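You operate a simulated robot arm through the tools that you are given. There is no shell and no other tool. Be economical: measure what you need, move in short steps, check, and stop when the job is done.

Carry out the task below with a simulated robot arm. There is one attempt and no reset: what you move stays moved.

TASK
Clamp tile 52 and brush its dust off with the hood drawing.
Fine: Hood on and its pointer in the green before you brush. Afterwards put the block brush back and switch the hood off. Leave the tile clamped. Set down upright: block brush. What is to be rubbed or washed off counts as gone when no trace of it is left.

The check looks at the end state, three seconds after you hand in, the way a careful person would. Anything else that was tipped, shoved, dropped, spilled or broken makes it a failure.

THE ROBOT
A 6-joint arm with a two-finger parallel gripper, fixed in place. Base frame: the origin is at the foot of the arm, x ahead of it, y to its left, z up; the work surface is at about z = 0.9. Lengths are in m, angles in rad, forces in N, time in s.
With the tool pointing down near the work surface it reaches from about 0.24 to 0.66 m from the base axis. Its first joint turns from -1.152 to 1.152 rad. Payload 2.9 kg.
The tool frame sits at the grasp point between the pads (the TCP): z along the fingers, y along the line on which they close. The tips reach 0.03 m beyond it. The gripper opens to 0.11 m. The fingers are 0.02 m wide and 0.01 m thick; the gripper's body (0.048 by 0.112 m) begins 0.055 m behind the TCP.
Orientation is that of the tool frame in the base frame, as [roll, pitch, yaw] about the fixed x, y, z axes, in that order (R = Rz(yaw) Ry(pitch) Rx(roll)). With the fingers straight down and closing along the base's y, the tool's x points along the base's -x, its y along +y and its z along -z.

THE INTERFACE
- The arm moves only by the tool send_rows. Its argument "steps" is a list of rows, each an object (a shift or turn left out is 0, a gripper value left out holds the last) with "delta_pos": the shift along the tool's x, y, z in units of 30 mm (1.0 is 30 mm), a list of three; "dr": the turn, a rotation vector about the tool's x, y, z in units of 6 degrees (1.0 is 6 degrees), a list of three; "claw": the finger opening in cm, from 0 to 11. In form: [{"delta_pos": [tx, ty, tz], "dr": [wx, wy, wz], "claw": claw}, ...]. A call has 1 to 12 rows; each row shifts and turns the commanded pose from where the row before left it, along the tool's axes as they then stand. A call with a number of a shift or a turn outside -1 to 1 is refused whole. Rows are played at 5 a second. More than 0.05 m and 0.15 rad between two rows, or a gripper value outside its range, and nothing of the call is played. A pose out of reach is approached as far as the arm can. The call stops where the force on the tool passes 70 N (or 10 N more than at its start, if that is more) or the arm is blocked; 0.2 s more then pass. Each finger travels about 0.108 m/s and halts on what it meets, pressing with about 45 N; the grip force reading is that of the motor and also rises with nothing between the fingers. The clock runs only during rows and for 0.2 s after the last one: add rows that do not move to give the fingers time. It gives the time, the measured TCP pose, the force on the tool (base axes), the opening and the grip force at its end, in the units of the frame above (readings bear some noise), with the torque about the TCP (base axes, N m) and any sound that the robot's microphone picked up.
- Cameras (640 x 400 px; columns grow to the right, rows downward): "scene" is fixed at [0.0468, 0.4134, 1.3996]; the picture's right is [-0.95, -0.30, 0.00], its down [-0.12, 0.40, -0.91] and it looks along [0.27, -0.87, -0.41] (base axes); focal length 348 px, centre (320, 200). "wrist" rides on the gripper at [0.072, 0.017, -0.103] in the tool frame; the picture's right is [-0.23, 0.97, 0.00], its down [-0.76, -0.18, -0.62] and it looks along [-0.61, -0.14, 0.78] (tool axes); focal length 222 px, centre (320, 200). There is no depth. A picture from a camera that has moved, and an enlarged one, comes with that camera's place and axes in the base frame and with its lens.
- get_image(camera): a new picture of that camera. The clock stands still meanwhile.
- close_up(camera, box): a new picture of the part [left, top, right, bottom] of that camera's present view, enlarged. The clock stands still meanwhile.
- hand_in(): hands the job in; it is judged then, once.

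Work in short steps. Places have to be worked out from the pictures, the camera data and where the tool is seen: move nearer, look again, correct. Check each grasp and each placing, and mend what went wrong. You have 120 turns and 84 pictures in all, those below and enlarged ones among them. Open the gripper and draw the arm clear of the work before you hand the job in, unless the task says otherwise; then end with one line.

The tools are called after "Call:" as a command line: name --argument value ..., lists and objects as JSON in quotes. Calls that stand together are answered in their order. send_rows: Moves the arm, as the interface text tells. Its arguments: {"type":"object","properties":{"steps":{"type":"array","items":{"type":"object","properties":{"delta_pos":{"type":"array","items":{"type":"number"}},"dr":{"type":"array","items":{"type":"number"}},"claw":{"type":"number"}}}}},"required":["steps"]} The other tools are called the same way: get_image (camera) takes a picture; close_up (camera, box) takes an enlarged picture of a part of a camera's view; hand_in () hands the job in.

At the start:

```text
time_s: 0.0
ee_pos: [0.3865, 0.0352, 1.2754]
tcp_rot: [-3.141, 0.0, 3.141]
ft_force: [-0.2, -0.1, -0.5]
wrist_torque: [-0.02, -0.02, -0.01]
finger_gap: 0.1098
grasp_force: 0.0
```

scene: 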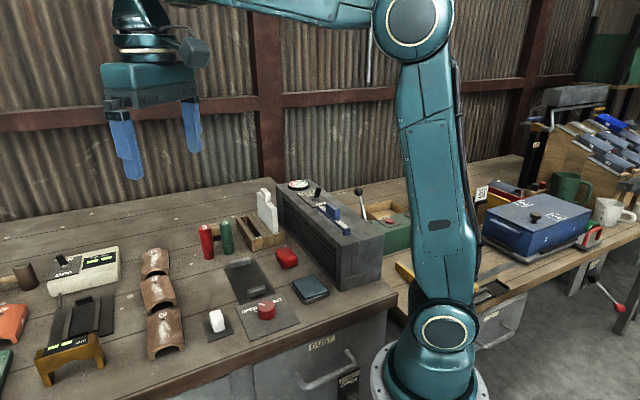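
wrist: 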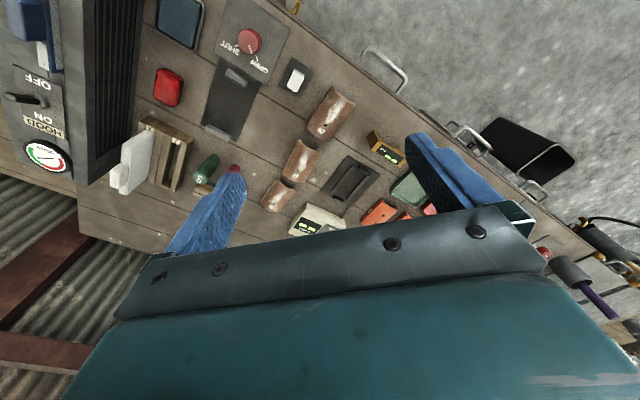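

I start by enlarging the scene to identify the hood, clamp, tiles and brush.

Call:
close_up --camera "scene" --box '[120, 170, 400, 370]'

Call:
close_up --camera "scene" --box '[0, 230, 200, 400]'

Call:
close_up --camera "wrist" --box '[0, 0, 320, 200]'

Call:
close_up --camera "wrist" --box '[220, 50, 460, 250]'

```text
2.00 times, centred on (260, 270) of scene
camera zoom: at [0.0468, 0.4134, 1.3996], right [-0.95, -0.3, 0.0], down [-0.12, 0.4, -0.91], along [0.27, -0.87, -0.41], focal length 695 px, centre (440, 60)
```

zoom: 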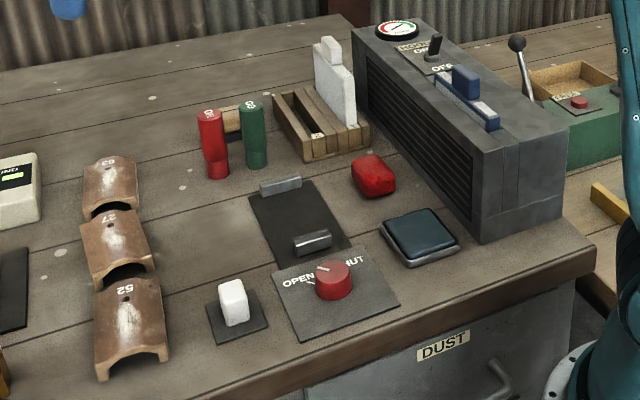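

```text
2.35 times, centred on (100, 315) of scene
camera zoom: at [0.0468, 0.4134, 1.3996], right [-0.95, -0.3, 0.0], down [-0.12, 0.4, -0.91], along [0.27, -0.87, -0.41], focal length 818 px, centre (838, -71)
```

zoom: 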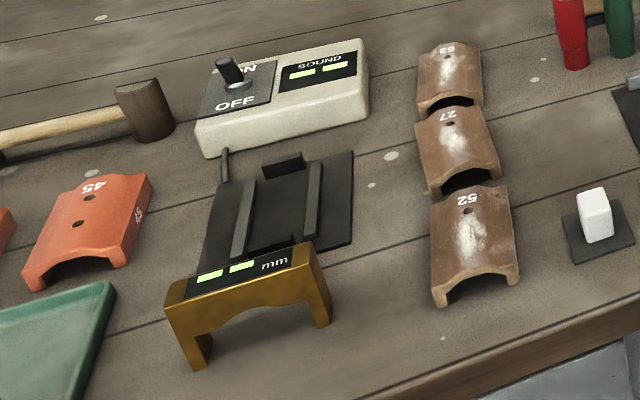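

```text
2.00 times, centred on (160, 100) of wrist
camera zoom: at [0.3137, 0.0519, 1.3782], right [0.23, 0.97, 0.0], down [0.76, -0.18, 0.62], along [0.61, -0.14, -0.78], focal length 444 px, centre (640, 400)
```

zoom: 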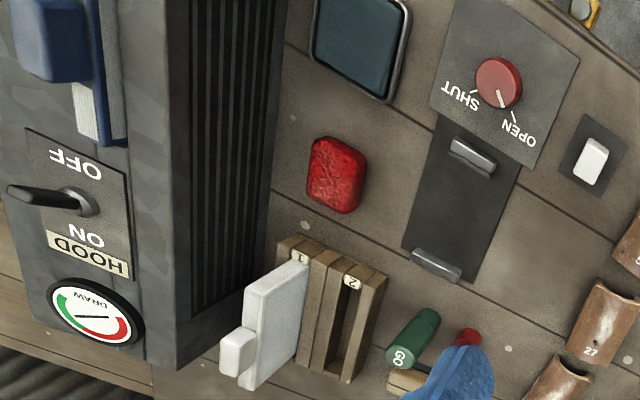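

```text
2.00 times, centred on (340, 150) of wrist
camera zoom: at [0.3137, 0.0519, 1.3782], right [0.23, 0.97, 0.0], down [0.76, -0.18, 0.62], along [0.61, -0.14, -0.78], focal length 444 px, centre (280, 300)
```

zoom: 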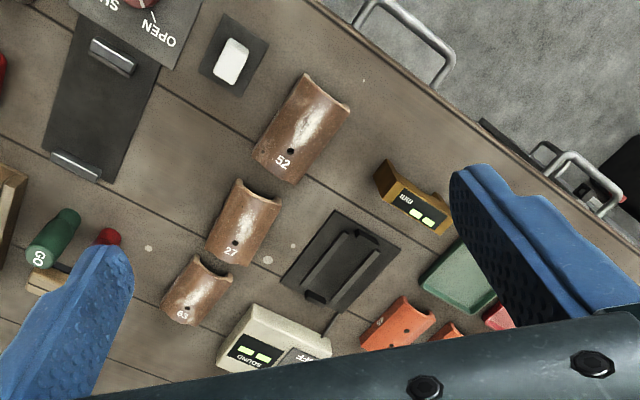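

The hood (toggle, draw gauge, blue slide) lies around (0.30,-0.36), the clamp near (0.40,-0.15), tile 52 near (0.46,0.04). I move the arm high above the hood for a closer look.

Call:
send_rows --steps '[{"delta_pos": [0.2, -0.9, 0]}, {"delta_pos": [0.2, -0.9, 0]}, {"delta_pos": [0.2, -0.9, 0]}, {"delta_pos": [0.2, -0.9, 0]}, {"delta_pos": [0.2, -0.9, 0]}, {"delta_pos": [0.2, -0.9, 0]}, {"delta_pos": [0.2, -0.9, 0]}, {"delta_pos": [0.2, -0.9, 0]}, {"delta_pos": [0.2, -0.9, 0]}, {"delta_pos": [0.2, -0.9, 0]}]'

Call:
get_image --camera "wrist"

Call:
get_image --camera "scene"

```text
time_s: 2.2
ee_pos: [0.3276, -0.2335, 1.2746]
tcp_rot: [3.141, 0.001, -3.14]
ft_force: [-0.3, 0.4, 0.1]
wrist_torque: [0.04, -0.01, 0.0]
finger_gap: 0.1102
grasp_force: 0.0
```

```text
77 pictures are left
camera wrist: at [0.2544, -0.2173, 1.3786], right [0.23, 0.97, 0.0], down [0.76, -0.18, 0.62], along [0.61, -0.14, -0.78], focal length 222 px, centre (320, 200)
```

wrist: 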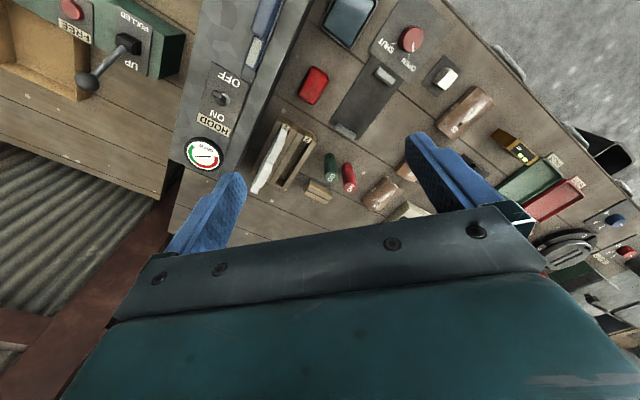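

```text
76 pictures are left
```

scene: 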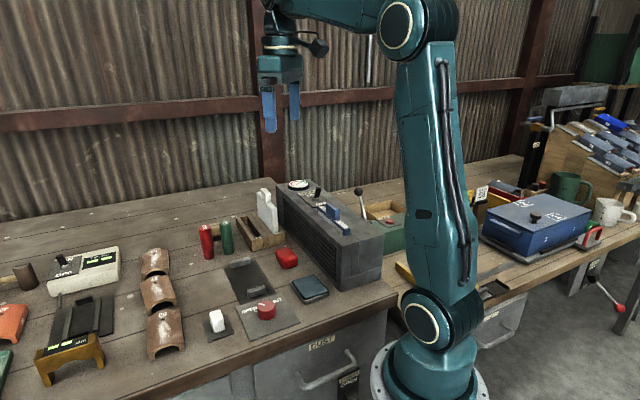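

Call:
close_up --camera "wrist" --box '[160, 60, 350, 210]'

Call:
close_up --camera "scene" --box '[250, 165, 390, 265]'

Call:
close_up --camera "wrist" --box '[200, 0, 500, 150]'

Call:
close_up --camera "scene" --box '[190, 180, 330, 340]'

```text
2.67 times, centred on (255, 135) of wrist
camera zoom: at [0.2544, -0.2173, 1.3786], right [0.23, 0.97, 0.0], down [0.76, -0.18, 0.62], along [0.61, -0.14, -0.78], focal length 592 px, centre (493, 373)
```

zoom: 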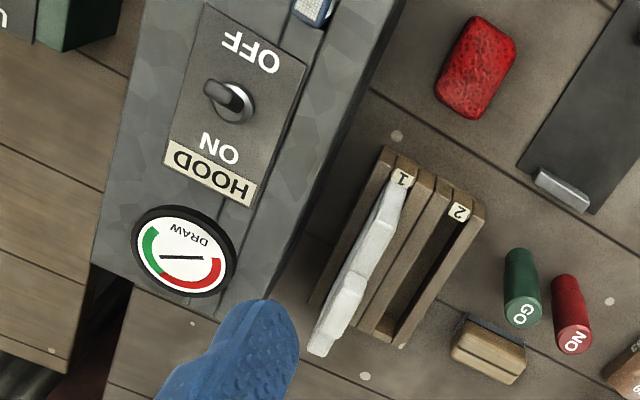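

```text
4.00 times, centred on (320, 215) of scene
camera zoom: at [0.0468, 0.4134, 1.3996], right [-0.95, -0.3, 0.0], down [-0.12, 0.4, -0.91], along [0.27, -0.87, -0.41], focal length 1390 px, centre (320, 140)
```

zoom: 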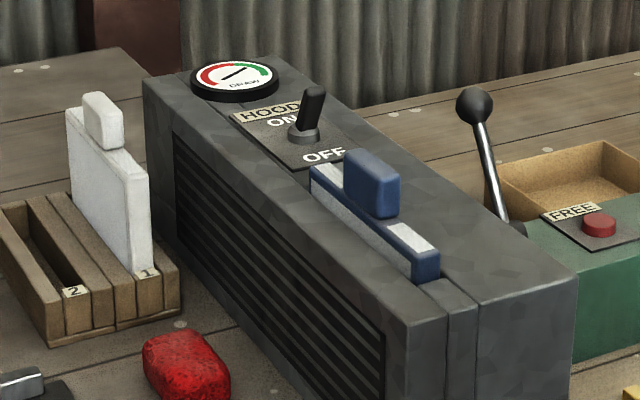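

```text
2.13 times, centred on (350, 75) of wrist
camera zoom: at [0.2544, -0.2173, 1.3786], right [0.23, 0.97, 0.0], down [0.76, -0.18, 0.62], along [0.61, -0.14, -0.78], focal length 474 px, centre (256, 467)
```

zoom: 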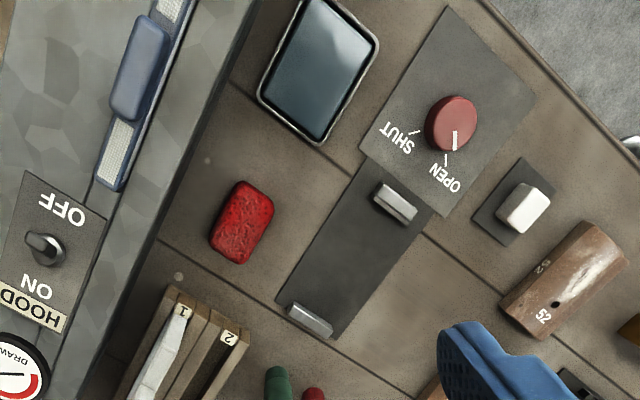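

```text
2.50 times, centred on (260, 260) of scene
camera zoom: at [0.0468, 0.4134, 1.3996], right [-0.95, -0.3, 0.0], down [-0.12, 0.4, -0.91], along [0.27, -0.87, -0.41], focal length 869 px, centre (470, 50)
```

zoom: 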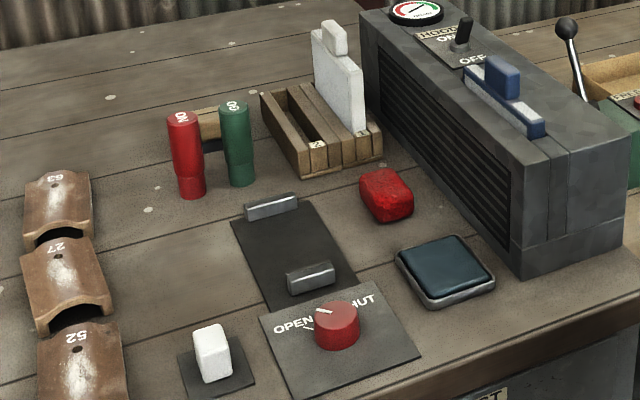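

The hood's long axis runs along about (0.71,-0.71); its lever (tip ≈ (0.295,-0.367,1.067)) leans to OFF. I close the fingers, go above its OFF side and turn the tool to line up with the hood.

Call:
send_rows --steps '[{"delta_pos": [0.447, -0.938, 0.79], "claw": 0}, {"delta_pos": [0.447, -0.938, 0.79]}, {"delta_pos": [0.447, -0.938, 0.79]}, {"delta_pos": [0.447, -0.938, 0.79]}, {"dr": [0, 0, 0.9375]}, {"dr": [0, 0, 0.9375]}, {"dr": [0, 0, 0.9375]}, {"dr": [0, 0, 0.9375]}, {"dr": [0, 0, 0.9375]}, {"dr": [0, 0, 0.9375]}, {"dr": [0, 0, 0.9375]}, {"dr": [0, 0, 0.9375]}]'

Call:
get_image --camera "wrist"

Call:
close_up --camera "scene" --box '[230, 100, 430, 240]'

```text
time_s: 4.8
ee_pos: [0.2726, -0.3479, 1.1799]
tcp_rot: [-3.141, 0.0, 2.357]
ft_force: [0.3, 0.3, 0.0]
wrist_torque: [0.0, -0.01, 0.0]
finger_gap: 0.0
grasp_force: 37.3
```

```text
71 pictures are left
camera wrist: at [0.2335, -0.2843, 1.2833], right [0.85, 0.53, 0.0], down [0.41, -0.66, 0.62], along [0.33, -0.53, -0.78], focal length 222 px, centre (320, 200)
```

wrist: 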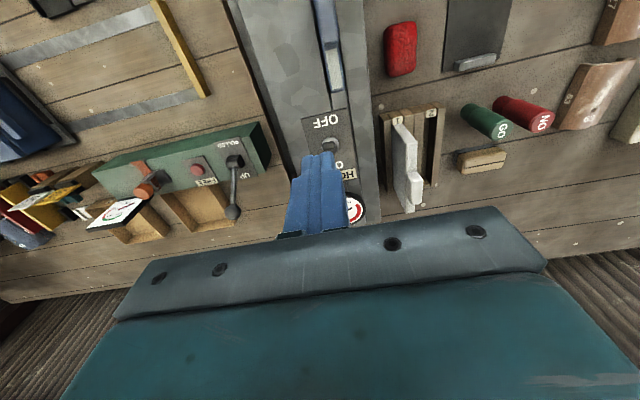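

```text
2.86 times, centred on (330, 170) of scene
camera zoom: at [0.0468, 0.4134, 1.3996], right [-0.95, -0.3, 0.0], down [-0.12, 0.4, -0.91], along [0.27, -0.87, -0.41], focal length 993 px, centre (291, 286)
```

zoom: 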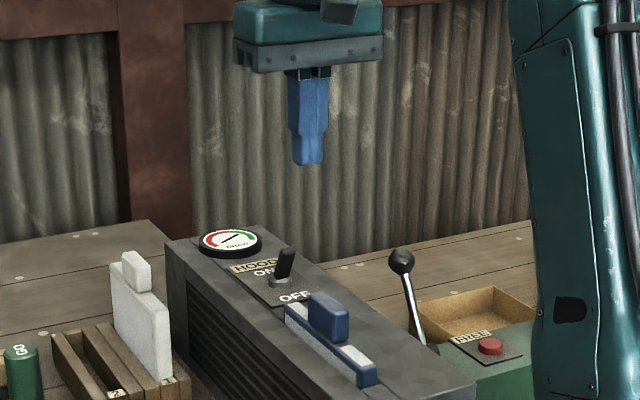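

Line-up with the lever looks right. I lower the tips to about z = 1.048 on the OFF side of the lever.

Call:
send_rows --steps '[{"delta_pos": [0.1, 0, 0.9]}, {"delta_pos": [0.1, 0, 0.9]}, {"delta_pos": [0, 0, 0.8]}, {"delta_pos": [0, 0, 0.5]}, {"delta_pos": [0, 0, 0.3]}]'

Call:
close_up --camera "scene" --box '[260, 140, 380, 220]'

Call:
close_up --camera "wrist" --box '[220, 60, 440, 240]'

```text
time_s: 6.0
ee_pos: [0.2698, -0.343, 1.0778]
tcp_rot: [-3.141, 0.0, 2.359]
ft_force: [0.0, -0.2, 0.1]
wrist_torque: [-0.01, -0.01, -0.01]
finger_gap: 0.0
grasp_force: 37.7
```

```text
5.00 times, centred on (320, 180) of scene
camera zoom: at [0.0468, 0.4134, 1.3996], right [-0.95, -0.3, 0.0], down [-0.12, 0.4, -0.91], along [0.27, -0.87, -0.41], focal length 1738 px, centre (320, 300)
```

zoom: 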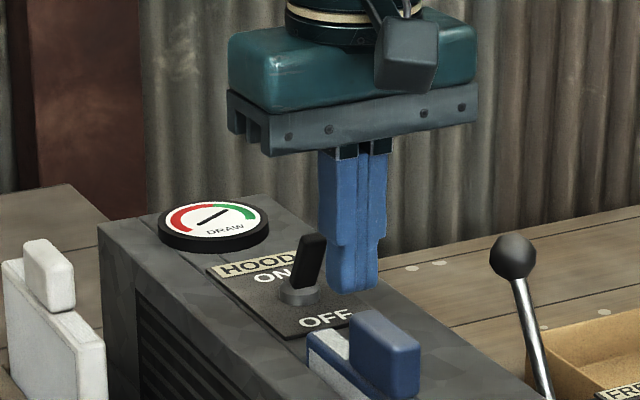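

```text
2.22 times, centred on (330, 150) of wrist
camera zoom: at [0.2293, -0.2796, 1.1809], right [0.85, 0.53, 0.0], down [0.41, -0.66, 0.62], along [0.33, -0.53, -0.78], focal length 494 px, centre (298, 311)
```

zoom: 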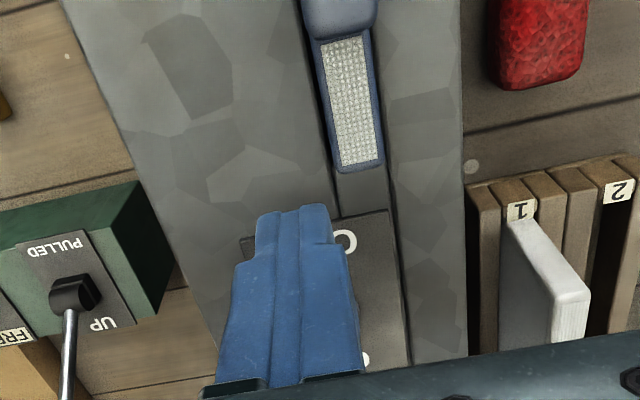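

Aligned to within a few mm. I shift 4 mm sideways and push the lever toward ON by about 45 mm.

Call:
send_rows --steps '[{"delta_pos": [-0.3, 0.13, 0]}, {"delta_pos": [-0.3, 0, 0]}, {"delta_pos": [-0.3, 0, 0]}, {"delta_pos": [-0.3, 0, 0]}, {"delta_pos": [-0.3, 0, 0]}]'

Call:
close_up --camera "scene" --box '[260, 140, 380, 220]'

```text
time_s: 7.2
ee_pos: [0.3036, -0.3723, 1.0782]
tcp_rot: [3.142, 0.0, 2.358]
ft_force: [-0.9, -0.6, 0.3]
wrist_torque: [0.0, -0.01, 0.02]
finger_gap: 0.0
grasp_force: 37.3
```

```text
5.00 times, centred on (320, 180) of scene
camera zoom: at [0.0468, 0.4134, 1.3996], right [-0.95, -0.3, 0.0], down [-0.12, 0.4, -0.91], along [0.27, -0.87, -0.41], focal length 1738 px, centre (320, 300)
```

zoom: 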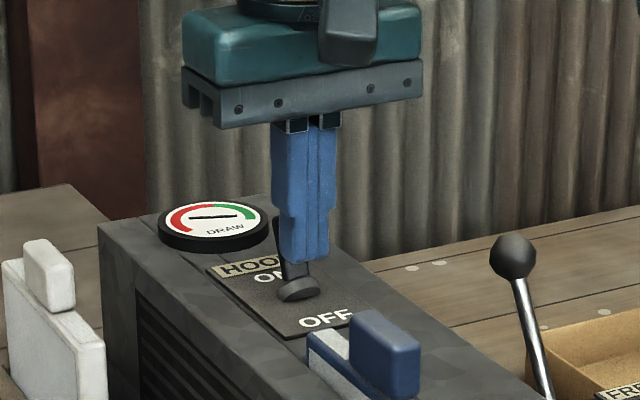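

The pointer has moved and the lever seems tipped toward ON. I back off, rise, and look at the lever and gauge.

Call:
send_rows --steps '[{"delta_pos": [0.8, 0, 0]}, {"delta_pos": [0.5, 0, -0.8]}, {"delta_pos": [0, 0, -1]}, {"delta_pos": [0, 0, -1]}, {"delta_pos": [0, 0, -1]}, {"delta_pos": [0, 0, -0.5]}]'

Call:
close_up --camera "scene" --box '[250, 150, 390, 250]'

Call:
get_image --camera "wrist"

```text
time_s: 8.6
ee_pos: [0.2761, -0.3436, 1.2078]
tcp_rot: [3.14, 0.001, 2.36]
ft_force: [0.1, 0.1, 0.1]
wrist_torque: [-0.02, 0.02, 0.01]
finger_gap: 0.0001
grasp_force: 37.3
```

```text
4.00 times, centred on (320, 200) of scene
camera zoom: at [0.0468, 0.4134, 1.3995], right [-0.95, -0.3, 0.0], down [-0.12, 0.4, -0.91], along [0.27, -0.87, -0.41], focal length 1390 px, centre (320, 200)
```

zoom: 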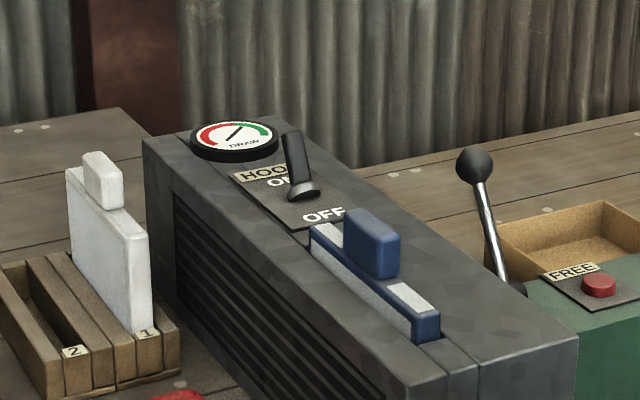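

```text
65 pictures are left
camera wrist: at [0.236, -0.2813, 1.3106], right [0.85, 0.53, 0.0], down [0.41, -0.66, 0.62], along [0.33, -0.53, -0.78], focal length 222 px, centre (320, 200)
```

wrist: 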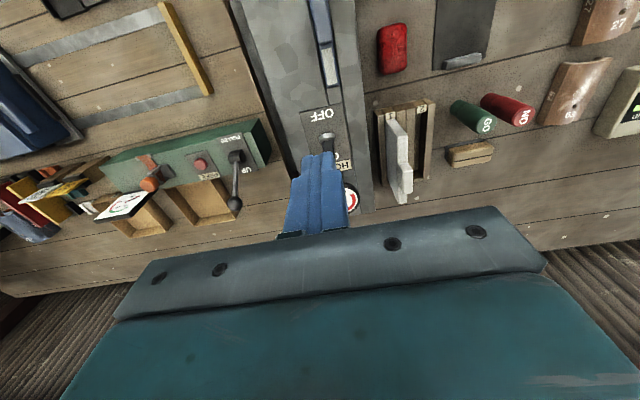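

The lever leans to ON. I wait a moment and read the gauge closely.

Call:
send_rows --steps '[{"delta_pos": [0.5, 0, 0]}, {"delta_pos": [0, 0, 0]}, {"delta_pos": [0, 0, 0]}, {"delta_pos": [0, 0, 0]}, {"delta_pos": [0, 0, 0]}, {"delta_pos": [0, 0, 0]}]'

Call:
close_up --camera "scene" --box '[280, 165, 340, 205]'

```text
time_s: 10.0
ee_pos: [0.2655, -0.3336, 1.2085]
tcp_rot: [3.141, 0.0, 2.358]
ft_force: [0.2, 0.1, 0.6]
wrist_torque: [0.02, 0.01, -0.01]
finger_gap: 0.0001
grasp_force: 38.1
```

```text
10.00 times, centred on (310, 185) of scene
camera zoom: at [0.0468, 0.4134, 1.3996], right [-0.95, -0.3, 0.0], down [-0.12, 0.4, -0.91], along [0.27, -0.87, -0.41], focal length 3475 px, centre (420, 350)
```

zoom: 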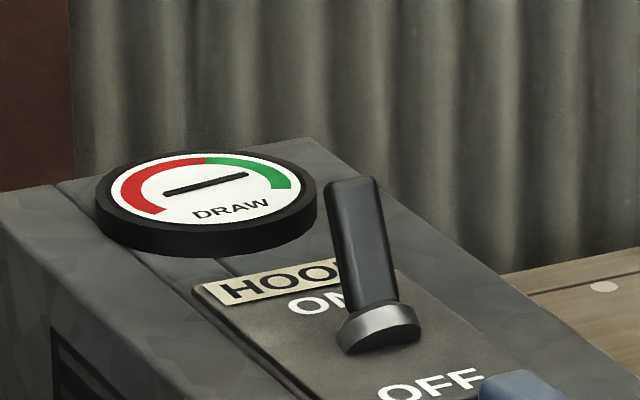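

The pointer is still moving; I wait two more seconds and read again.

Call:
send_rows --steps '[{"delta_pos": [0, 0, 0]}, {"delta_pos": [0, 0, 0]}, {"delta_pos": [0, 0, 0]}, {"delta_pos": [0, 0, 0]}, {"delta_pos": [0, 0, 0]}, {"delta_pos": [0, 0, 0]}, {"delta_pos": [0, 0, 0]}, {"delta_pos": [0, 0, 0]}, {"delta_pos": [0, 0, 0]}, {"delta_pos": [0, 0, 0]}]'

Call:
close_up --camera "scene" --box '[280, 165, 340, 205]'

```text
time_s: 12.2
ee_pos: [0.2649, -0.3327, 1.2078]
tcp_rot: [3.141, 0.001, 2.357]
ft_force: [0.2, 1.1, -0.6]
wrist_torque: [-0.01, -0.01, 0.02]
finger_gap: 0.0
grasp_force: 37.4
```

```text
10.00 times, centred on (310, 185) of scene
camera zoom: at [0.0468, 0.4134, 1.3996], right [-0.95, -0.3, 0.0], down [-0.12, 0.4, -0.91], along [0.27, -0.87, -0.41], focal length 3475 px, centre (420, 350)
```

zoom: 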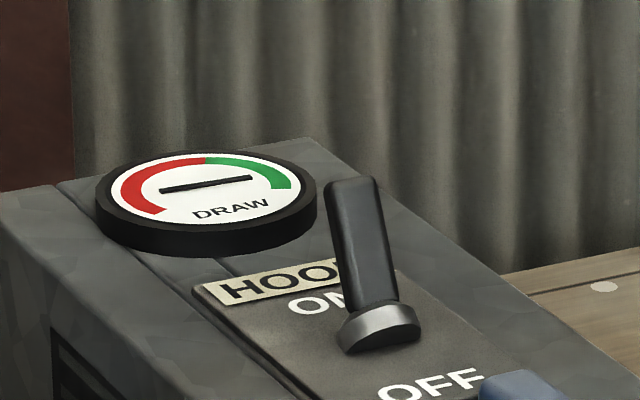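

The pointer has settled well into the green, so the hood is good. Tile 52 (≈(0.462,0.039), axis parallel to the hood) needs to go between the jaws at ≈(0.403,-0.160), same orientation. I fly over to the tile, opening the fingers.

Call:
send_rows --steps '[{"delta_pos": [0.3, 1, 0], "claw": 8.5}, {"delta_pos": [0.3, 1, 0]}, {"delta_pos": [0.3, 1, 0]}, {"delta_pos": [0.3, 1, 0.2]}, {"delta_pos": [0.3, 1, 0.2]}, {"delta_pos": [0.3, 1, 0.2]}, {"delta_pos": [0.3, 1, 0.2]}, {"delta_pos": [0.3, 1, 0.2]}, {"delta_pos": [0.3, 1, 0.2]}, {"delta_pos": [0.3, 1, 0.2]}, {"delta_pos": [0.3, 1, 0.2]}, {"delta_pos": [0.3, 1, 0.2]}]'

Call:
send_rows --steps '[{"delta_pos": [0.25, 0.7, 0.3]}, {"delta_pos": [0.25, 0.7, 0.3]}, {"delta_pos": [0, 0, 0.3]}]'

Call:
get_image --camera "wrist"

```text
time_s: 14.8
ee_pos: [0.443, -0.0015, 1.1528]
tcp_rot: [-3.141, 0.0, 2.357]
ft_force: [0.1, 0.7, -0.8]
wrist_torque: [-0.01, 0.01, -0.03]
finger_gap: 0.0848
grasp_force: 0.1
```

```text
time_s: 15.6
ee_pos: [0.4625, 0.039, 1.1268]
tcp_rot: [-3.141, 0.0, 2.359]
ft_force: [-0.2, 0.9, 0.5]
wrist_torque: [-0.01, -0.03, 0.0]
finger_gap: 0.0849
grasp_force: 0.1
```

```text
62 pictures are left
camera wrist: at [0.4226, 0.101, 1.2294], right [0.85, 0.53, 0.0], down [0.41, -0.66, 0.62], along [0.33, -0.53, -0.78], focal length 222 px, centre (320, 200)
```

wrist: 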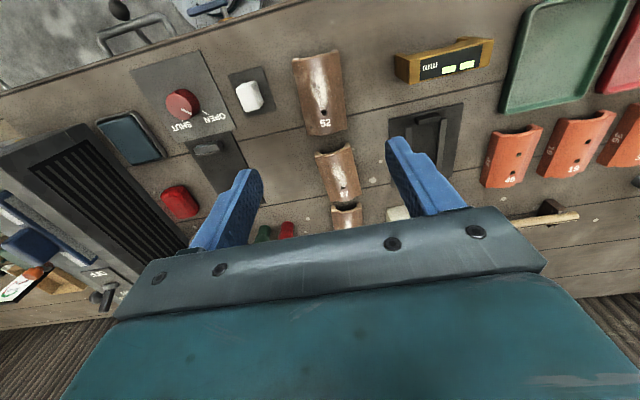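

Tile 52's centre is at ≈(0.4625,0.040) and it is turned about 6.5° more than the tool. I turn to match and come down to z≈1.0 for a check.

Call:
send_rows --steps '[{"dr": [0, 0, 0.54]}, {"dr": [0, 0, 0.54]}, {"delta_pos": [0, 0.03, 1]}, {"delta_pos": [0, 0, 1]}, {"delta_pos": [0, 0, 1]}, {"delta_pos": [0, 0, 1]}, {"delta_pos": [0, 0, 0.3]}]'

Call:
get_image --camera "wrist"

Call:
close_up --camera "scene" --box '[90, 220, 250, 370]'

```text
time_s: 17.2
ee_pos: [0.4627, 0.0377, 0.9963]
tcp_rot: [3.141, 0.0, 2.246]
ft_force: [-0.2, -0.3, 0.3]
wrist_torque: [-0.01, 0.02, -0.01]
finger_gap: 0.0851
grasp_force: 0.2
```

```text
61 pictures are left
camera wrist: at [0.4304, 0.1049, 1.0995], right [0.9, 0.43, 0.0], down [0.34, -0.71, 0.62], along [0.27, -0.56, -0.78], focal length 222 px, centre (320, 200)
```

wrist: 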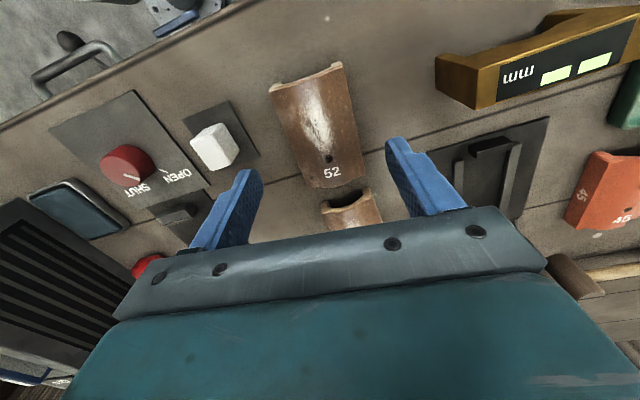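

```text
2.67 times, centred on (170, 295) of scene
camera zoom: at [0.0468, 0.4134, 1.3995], right [-0.95, -0.3, 0.0], down [-0.12, 0.4, -0.91], along [0.27, -0.87, -0.41], focal length 927 px, centre (720, -53)
```

zoom: 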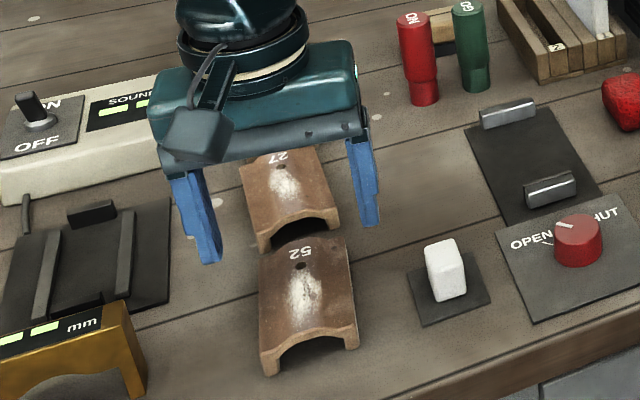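

I enlarge the tile to fix its angle and centre better.

Call:
close_up --camera "wrist" --box '[220, 40, 420, 240]'

```text
2.00 times, centred on (320, 140) of wrist
camera zoom: at [0.4304, 0.1049, 1.0995], right [0.9, 0.43, 0.0], down [0.34, -0.71, 0.62], along [0.27, -0.56, -0.78], focal length 444 px, centre (320, 320)
```

zoom: 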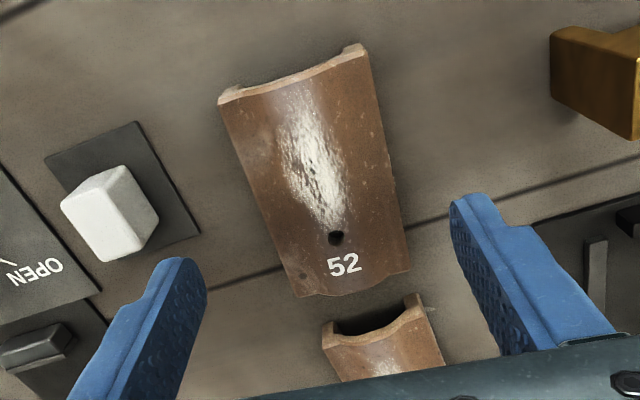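

Refined: centre (0.467,0.0354), axis −48°, width ≈0.058. I correct angle and offset, go down to z≈0.937 and close.

Call:
send_rows --steps '[{"dr": [0, 0, -0.53]}, {"delta_pos": [-0.15, 0.06, 0.6]}, {"delta_pos": [0, 0, 0.7]}, {"delta_pos": [0, 0, 0.65]}, {"claw": 0}, {}, {}, {}]'

Call:
close_up --camera "wrist" --box '[220, 40, 420, 240]'

Call:
close_up --camera "scene" --box '[90, 220, 250, 370]'

```text
time_s: 19.0
ee_pos: [0.4669, 0.0371, 0.9394]
tcp_rot: [3.139, 0.0, 2.302]
ft_force: [0.5, 0.4, -0.4]
wrist_torque: [-0.01, 0.0, 0.0]
finger_gap: 0.0572
grasp_force: 44.7
```

```text
2.00 times, centred on (320, 140) of wrist
camera zoom: at [0.4308, 0.1012, 1.0419], right [0.88, 0.48, 0.0], down [0.38, -0.69, 0.62], along [0.3, -0.55, -0.78], focal length 444 px, centre (320, 320)
```

zoom: 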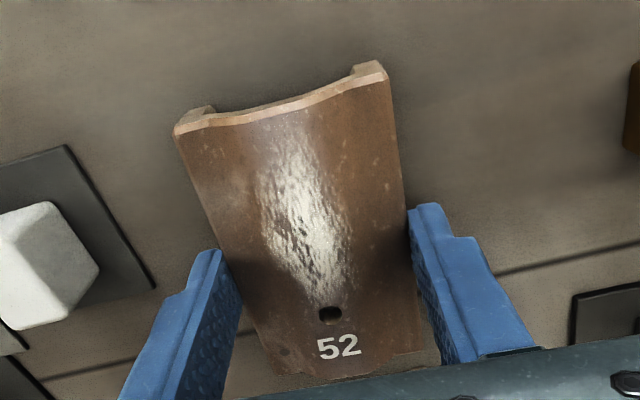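

```text
2.67 times, centred on (170, 295) of scene
camera zoom: at [0.0468, 0.4134, 1.3995], right [-0.95, -0.3, 0.0], down [-0.12, 0.4, -0.91], along [0.27, -0.87, -0.41], focal length 927 px, centre (720, -53)
```

zoom: 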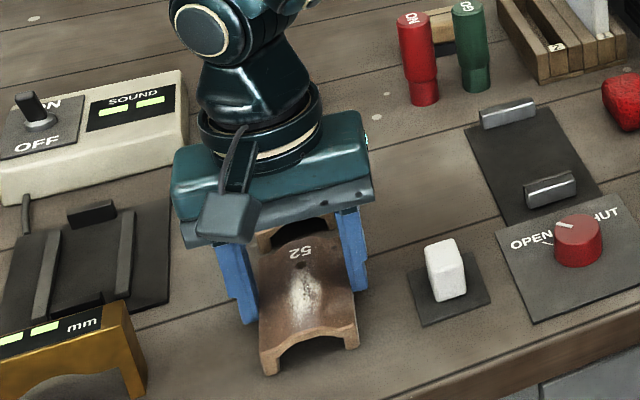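

Tile is gripped (opening 0.057, centre about 3 mm ahead of the TCP). I lift 10 cm and move partway toward the clamp for a look.

Call:
send_rows --steps '[{"delta_pos": [0, 0, -0.7]}, {"delta_pos": [0, 0, -1]}, {"delta_pos": [0, 0, -1]}, {"delta_pos": [0, 0, -1]}, {"delta_pos": [0.25, -1, 0]}, {"delta_pos": [0.25, -1, 0]}, {"delta_pos": [0.25, -1, 0]}, {"delta_pos": [0.25, -1, 0]}]'

Call:
get_image --camera "wrist"

Call:
get_image --camera "scene"

```text
time_s: 20.8
ee_pos: [0.3582, -0.0214, 1.0485]
tcp_rot: [3.141, -0.001, 2.301]
ft_force: [-0.2, 0.0, -1.0]
wrist_torque: [-0.02, 0.01, 0.01]
finger_gap: 0.057
grasp_force: 45.0
```

```text
56 pictures are left
camera wrist: at [0.3221, 0.0437, 1.152], right [0.88, 0.48, 0.0], down [0.38, -0.69, 0.62], along [0.3, -0.55, -0.78], focal length 222 px, centre (320, 200)
```

wrist: 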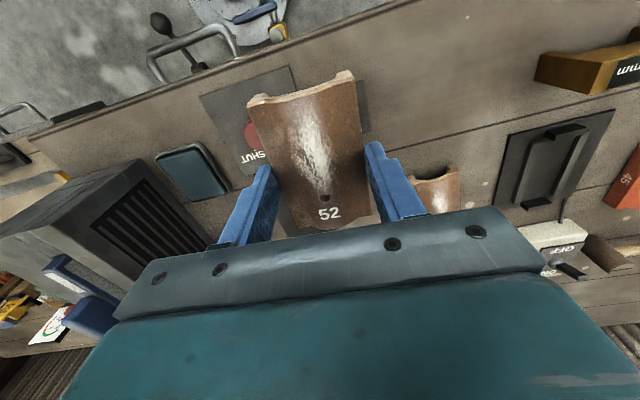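

```text
55 pictures are left
```

scene: 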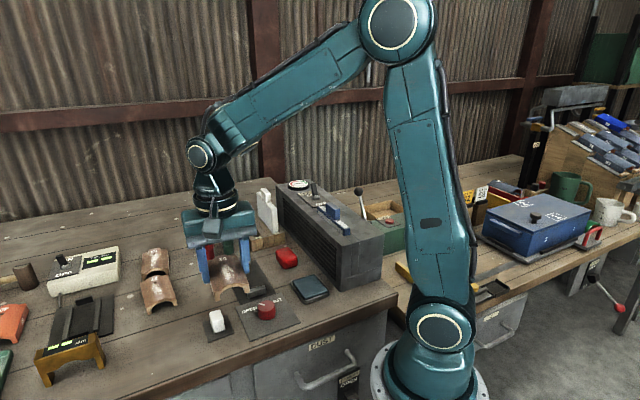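

I carry the tile over the clamp at this height and check from both cameras.

Call:
send_rows --steps '[{"delta_pos": [-0.85, -0.4, 0]}, {"delta_pos": [-0.85, -0.4, 0]}, {"delta_pos": [-0.85, -0.4, 0]}, {"delta_pos": [-0.85, -0.4, 0]}, {"delta_pos": [-0.85, -0.4, 0]}, {"delta_pos": [0, 0, 0.5]}]'

Call:
close_up --camera "wrist" --box '[170, 30, 490, 230]'

Call:
close_up --camera "scene" --box '[180, 210, 320, 340]'

```text
time_s: 22.2
ee_pos: [0.398, -0.1568, 1.0346]
tcp_rot: [3.141, 0.002, 2.301]
ft_force: [-0.5, 0.2, -1.1]
wrist_torque: [-0.01, -0.01, -0.04]
finger_gap: 0.057
grasp_force: 45.3
```

```text
2.00 times, centred on (330, 130) of wrist
camera zoom: at [0.3624, -0.0921, 1.137], right [0.88, 0.48, 0.0], down [0.38, -0.69, 0.62], along [0.3, -0.55, -0.78], focal length 444 px, centre (300, 340)
```

zoom: 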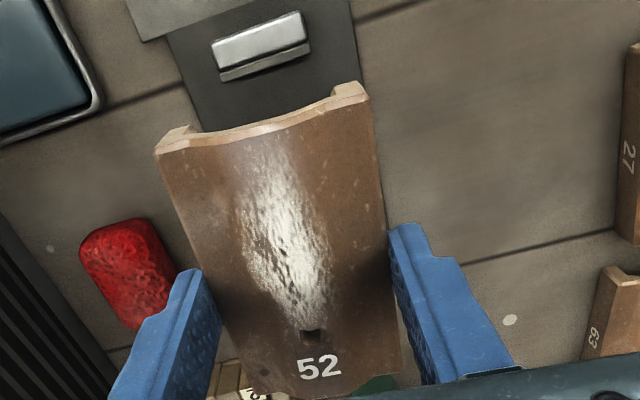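

```text
3.08 times, centred on (250, 275) of scene
camera zoom: at [0.0469, 0.4134, 1.3996], right [-0.95, -0.3, 0.0], down [-0.12, 0.4, -0.91], along [0.27, -0.87, -0.41], focal length 1069 px, centre (535, -31)
```

zoom: 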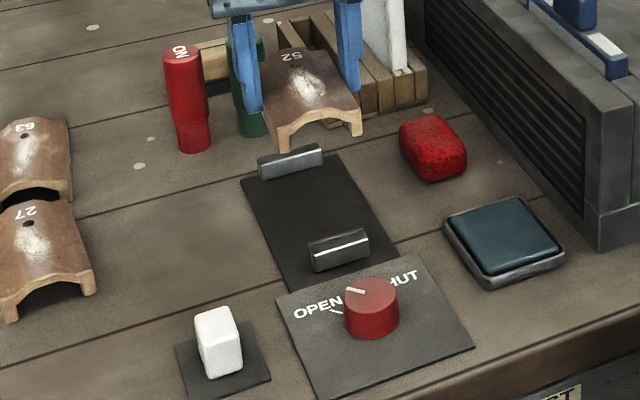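

Tile centre sits over the mid-point of the jaws to about 1 mm by my estimate; the clamp axis is ≈ −46.5°. I trim the angle and lower until the tile is just above the jaws, then check.

Call:
send_rows --steps '[{"dr": [0, 0, -0.25]}, {"delta_pos": [0, -0.03, 0.7]}, {"delta_pos": [0, 0, 0.7]}, {"delta_pos": [0, 0, 0.6]}]'

Call:
close_up --camera "wrist" --box '[170, 30, 490, 230]'

Call:
close_up --camera "scene" --box '[210, 230, 290, 300]'

```text
time_s: 23.2
ee_pos: [0.3974, -0.157, 0.9751]
tcp_rot: [-3.141, 0.0, 2.326]
ft_force: [0.0, 1.5, -1.0]
wrist_torque: [-0.03, -0.01, -0.01]
finger_gap: 0.057
grasp_force: 44.9
```

```text
2.00 times, centred on (330, 130) of wrist
camera zoom: at [0.36, -0.093, 1.0775], right [0.86, 0.5, 0.0], down [0.39, -0.68, 0.62], along [0.31, -0.54, -0.78], focal length 444 px, centre (300, 340)
```

zoom: 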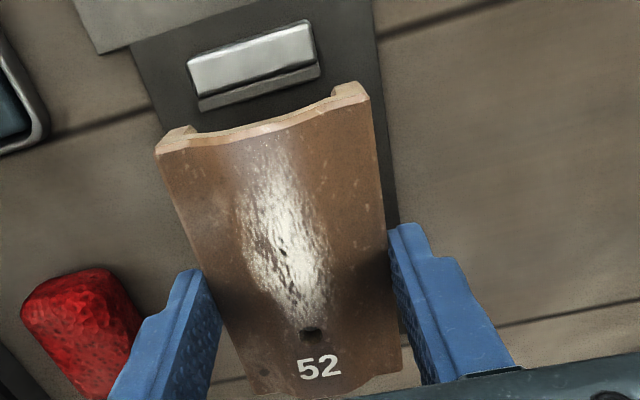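

```text
5.71 times, centred on (250, 265) of scene
camera zoom: at [0.0468, 0.4134, 1.3996], right [-0.95, -0.3, 0.0], down [-0.12, 0.4, -0.91], along [0.27, -0.87, -0.41], focal length 1986 px, centre (720, -171)
```

zoom: 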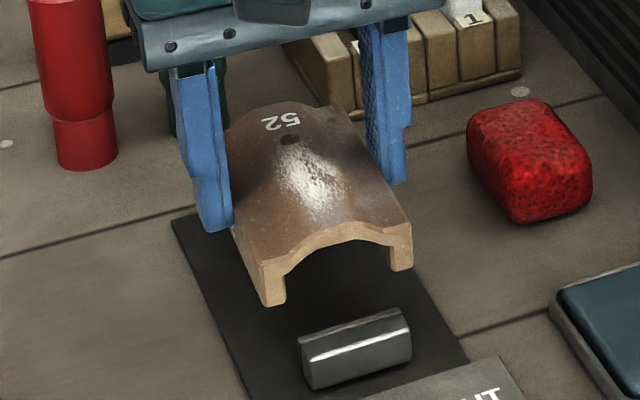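

Both views show clearance of several mm at the jaws. I lower gently until the tile rests on the plate.

Call:
send_rows --steps '[{"delta_pos": [0, 0, 0.4]}, {"delta_pos": [0, 0, 0.3]}, {"delta_pos": [0, 0, 0.2]}, {"delta_pos": [0, 0, 0.1]}]'

Call:
close_up --camera "scene" --box '[210, 230, 290, 300]'

Call:
close_up --camera "wrist" --box '[170, 30, 490, 230]'

```text
time_s: 24.2
ee_pos: [0.399, -0.1572, 0.9466]
tcp_rot: [3.139, 0.003, 2.327]
ft_force: [5.6, -4.8, 23.4]
wrist_torque: [0.39, 1.04, 0.1]
finger_gap: 0.0572
grasp_force: 44.7
```

```text
5.71 times, centred on (250, 265) of scene
camera zoom: at [0.0467, 0.4134, 1.3996], right [-0.95, -0.3, 0.0], down [-0.12, 0.4, -0.91], along [0.27, -0.87, -0.41], focal length 1986 px, centre (720, -171)
```

zoom: 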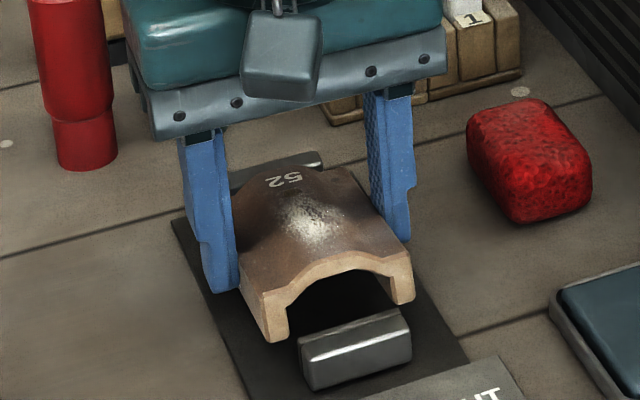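

```text
2.00 times, centred on (330, 130) of wrist
camera zoom: at [0.3603, -0.0932, 1.0483], right [0.86, 0.5, 0.0], down [0.39, -0.68, 0.63], along [0.32, -0.54, -0.78], focal length 444 px, centre (300, 340)
```

zoom: 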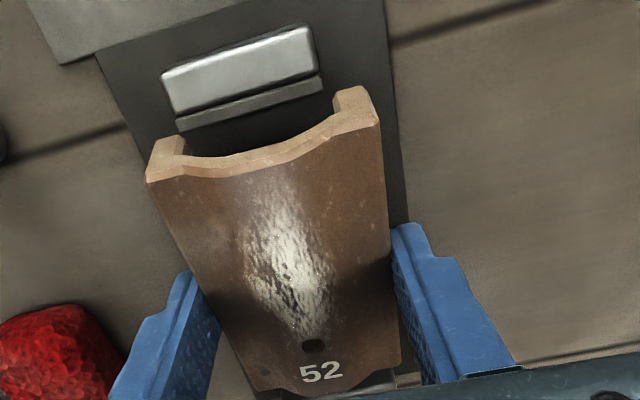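

Contact came early (23 N, near end of the tile pitched up), so the near end is catching jaw A. I lift 15 mm and look closely.

Call:
send_rows --steps '[{"delta_pos": [0, 0, -0.5]}]'

Call:
close_up --camera "scene" --box '[210, 235, 280, 295]'

Call:
close_up --camera "wrist" --box '[220, 40, 400, 230]'

```text
time_s: 24.6
ee_pos: [0.3969, -0.1549, 0.9583]
tcp_rot: [-3.141, -0.004, 2.326]
ft_force: [0.1, 0.7, -1.1]
wrist_torque: [0.0, -0.03, 0.02]
finger_gap: 0.0573
grasp_force: 44.7
```

```text
6.67 times, centred on (245, 265) of scene
camera zoom: at [0.0468, 0.4134, 1.3996], right [-0.95, -0.3, 0.0], down [-0.12, 0.4, -0.91], along [0.27, -0.87, -0.41], focal length 2317 px, centre (820, -233)
```

zoom: 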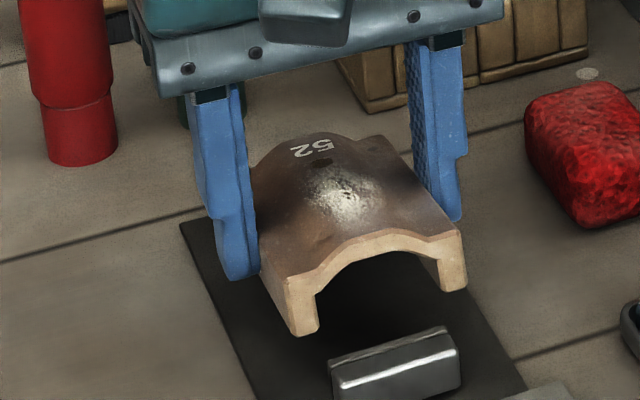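

```text
2.11 times, centred on (310, 135) of wrist
camera zoom: at [0.3588, -0.0923, 1.0617], right [0.86, 0.5, 0.0], down [0.4, -0.68, 0.62], along [0.31, -0.54, -0.78], focal length 468 px, centre (341, 337)
```

zoom: 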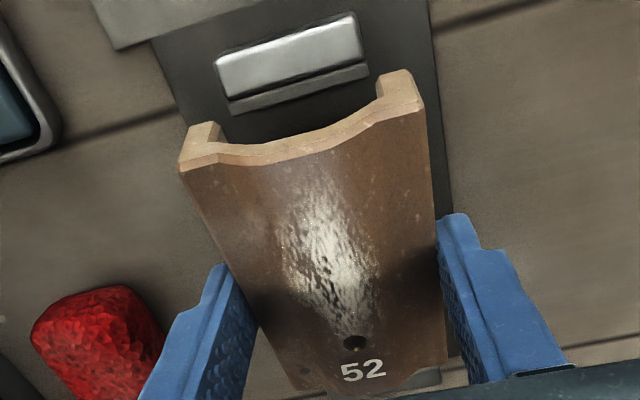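

The jaw has a low inner ledge reaching u≈0.340 while my tile's near end is at ≈0.337, so I must shift ~6 mm away from jaw A and turn ~2°. I rise 2 cm, correct, and lower again gently.

Call:
send_rows --steps '[{"delta_pos": [0, 0, -0.7]}, {"delta_pos": [-0.22, 0, 0], "dr": [0, 0, -0.35]}, {"delta_pos": [0, 0, 0.5]}, {"delta_pos": [0, 0, 0.2]}, {"delta_pos": [0, 0, 0.15]}, {"delta_pos": [0, 0, 0.1]}]'

Call:
close_up --camera "scene" --box '[210, 235, 280, 295]'

Call:
close_up --camera "wrist" --box '[220, 40, 400, 230]'

```text
time_s: 26.0
ee_pos: [0.4021, -0.1616, 0.9511]
tcp_rot: [-3.14, -0.002, 2.363]
ft_force: [-0.6, 0.2, -1.3]
wrist_torque: [0.03, -0.02, 0.01]
finger_gap: 0.0567
grasp_force: 44.8
```

```text
6.67 times, centred on (245, 265) of scene
camera zoom: at [0.0468, 0.4134, 1.3996], right [-0.95, -0.3, 0.0], down [-0.12, 0.4, -0.91], along [0.27, -0.87, -0.41], focal length 2317 px, centre (820, -233)
```

zoom: 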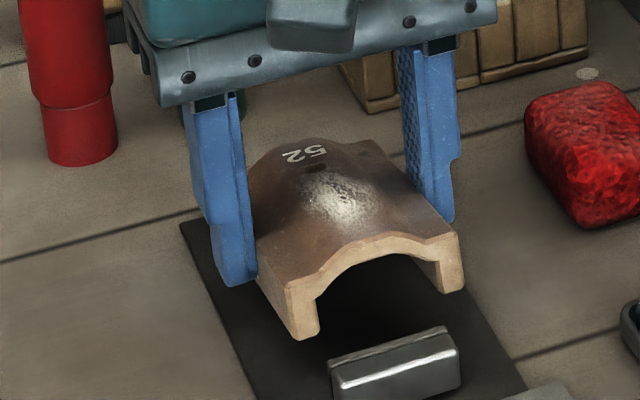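

```text
2.11 times, centred on (310, 135) of wrist
camera zoom: at [0.3616, -0.0989, 1.0549], right [0.85, 0.53, 0.0], down [0.42, -0.66, 0.62], along [0.33, -0.53, -0.78], focal length 468 px, centre (341, 337)
```

zoom: 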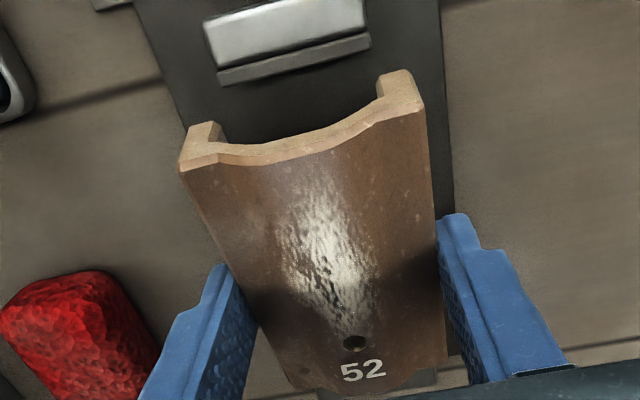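

Clear of jaw A now, no contact yet. I lower further in small steps until the far end touches.

Call:
send_rows --steps '[{"delta_pos": [0, 0, 0.1]}, {"delta_pos": [0, 0, 0.1]}, {"delta_pos": [0, 0, 0.1]}]'

Call:
close_up --camera "scene" --box '[210, 235, 280, 295]'

```text
time_s: 26.8
ee_pos: [0.4006, -0.1609, 0.9431]
tcp_rot: [3.139, 0.002, 2.364]
ft_force: [-8.1, 2.0, 19.8]
wrist_torque: [-0.2, -0.74, 0.0]
finger_gap: 0.0572
grasp_force: 44.8
```

```text
6.67 times, centred on (245, 265) of scene
camera zoom: at [0.0463, 0.4136, 1.3995], right [-0.95, -0.3, 0.0], down [-0.12, 0.4, -0.91], along [0.27, -0.87, -0.41], focal length 2317 px, centre (820, -233)
```

zoom: 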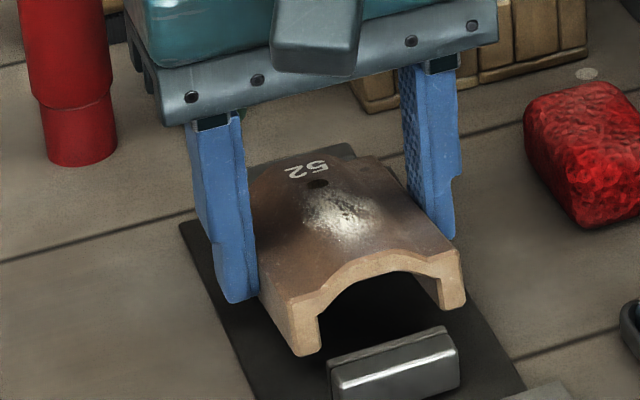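

Contact now at the far end with the tile levelling. I look from the wrist to see pitch and clearances.

Call:
close_up --camera "wrist" --box '[220, 40, 400, 230]'

```text
2.11 times, centred on (310, 135) of wrist
camera zoom: at [0.3613, -0.0992, 1.0475], right [0.85, 0.53, 0.0], down [0.42, -0.66, 0.63], along [0.34, -0.53, -0.78], focal length 468 px, centre (341, 337)
```

zoom: 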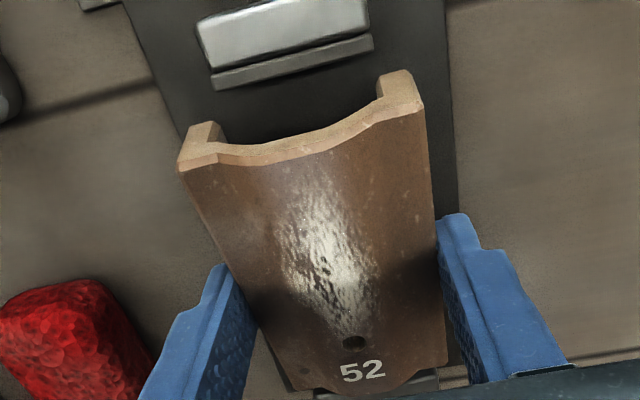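

Far end rests on the plate, near end still ~19 mm high. Pressing the TCP down ~8 mm should level the tile in the pads; I do so in small steps.

Call:
send_rows --steps '[{"delta_pos": [0, 0, 0.1]}, {"delta_pos": [0, 0, 0.1]}, {"delta_pos": [0, 0, 0.08]}]'

Call:
close_up --camera "scene" --box '[210, 235, 280, 295]'

Call:
close_up --camera "wrist" --box '[220, 40, 400, 230]'

```text
time_s: 27.6
ee_pos: [0.4017, -0.1611, 0.9354]
tcp_rot: [3.14, 0.003, 2.362]
ft_force: [-4.8, 3.8, 24.4]
wrist_torque: [-0.72, -0.62, -0.07]
finger_gap: 0.0572
grasp_force: 45.1
```

```text
6.67 times, centred on (245, 265) of scene
camera zoom: at [0.0463, 0.4137, 1.3995], right [-0.95, -0.3, 0.0], down [-0.12, 0.4, -0.91], along [0.27, -0.87, -0.41], focal length 2317 px, centre (820, -233)
```

zoom: 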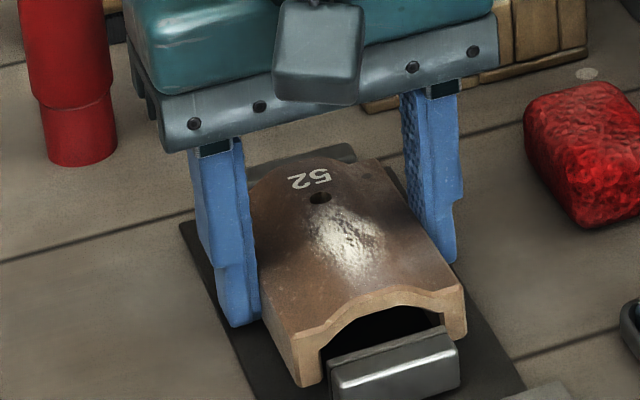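

```text
2.11 times, centred on (310, 135) of wrist
camera zoom: at [0.3615, -0.0988, 1.038], right [0.85, 0.53, 0.0], down [0.42, -0.66, 0.62], along [0.33, -0.53, -0.78], focal length 468 px, centre (341, 337)
```

zoom: 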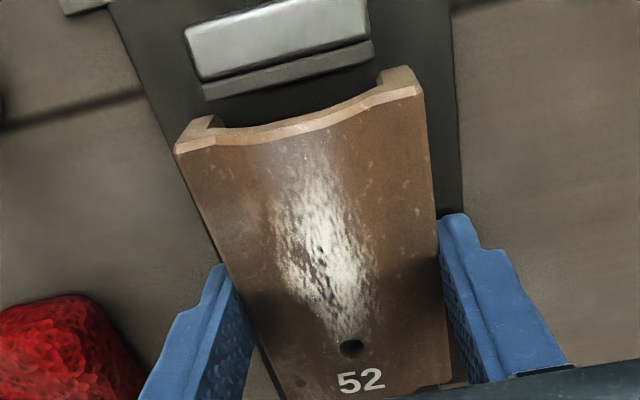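

The tile is almost level and near the plate. I open the fingers slightly to let it settle, then check.

Call:
send_rows --steps '[{"delta_pos": [0, 0, 0.04]}, {"claw": 6.5}, {"claw": 7.5}, {}]'

Call:
close_up --camera "scene" --box '[210, 235, 280, 295]'

Call:
close_up --camera "wrist" --box '[220, 40, 400, 230]'

```text
time_s: 28.6
ee_pos: [0.402, -0.1616, 0.9311]
tcp_rot: [-3.141, -0.002, 2.362]
ft_force: [1.9, 4.2, 6.2]
wrist_torque: [-0.05, 0.01, 0.01]
finger_gap: 0.0729
grasp_force: 0.2
```

```text
6.67 times, centred on (245, 265) of scene
camera zoom: at [0.0468, 0.4135, 1.3995], right [-0.95, -0.3, 0.0], down [-0.12, 0.4, -0.91], along [0.27, -0.87, -0.41], focal length 2317 px, centre (820, -233)
```

zoom: 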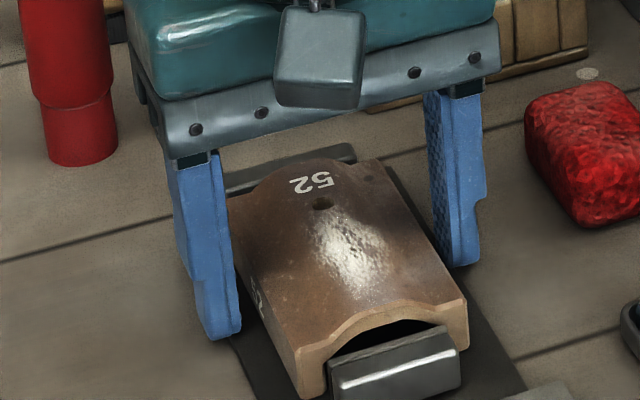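

```text
2.11 times, centred on (310, 135) of wrist
camera zoom: at [0.3613, -0.0987, 1.036], right [0.85, 0.53, 0.0], down [0.42, -0.66, 0.62], along [0.33, -0.53, -0.78], focal length 468 px, centre (341, 337)
```

zoom: 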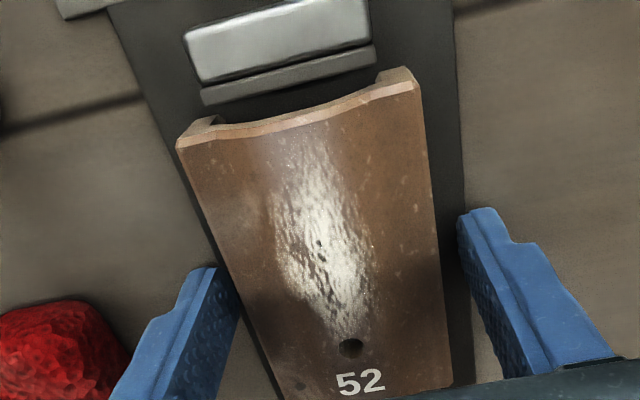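

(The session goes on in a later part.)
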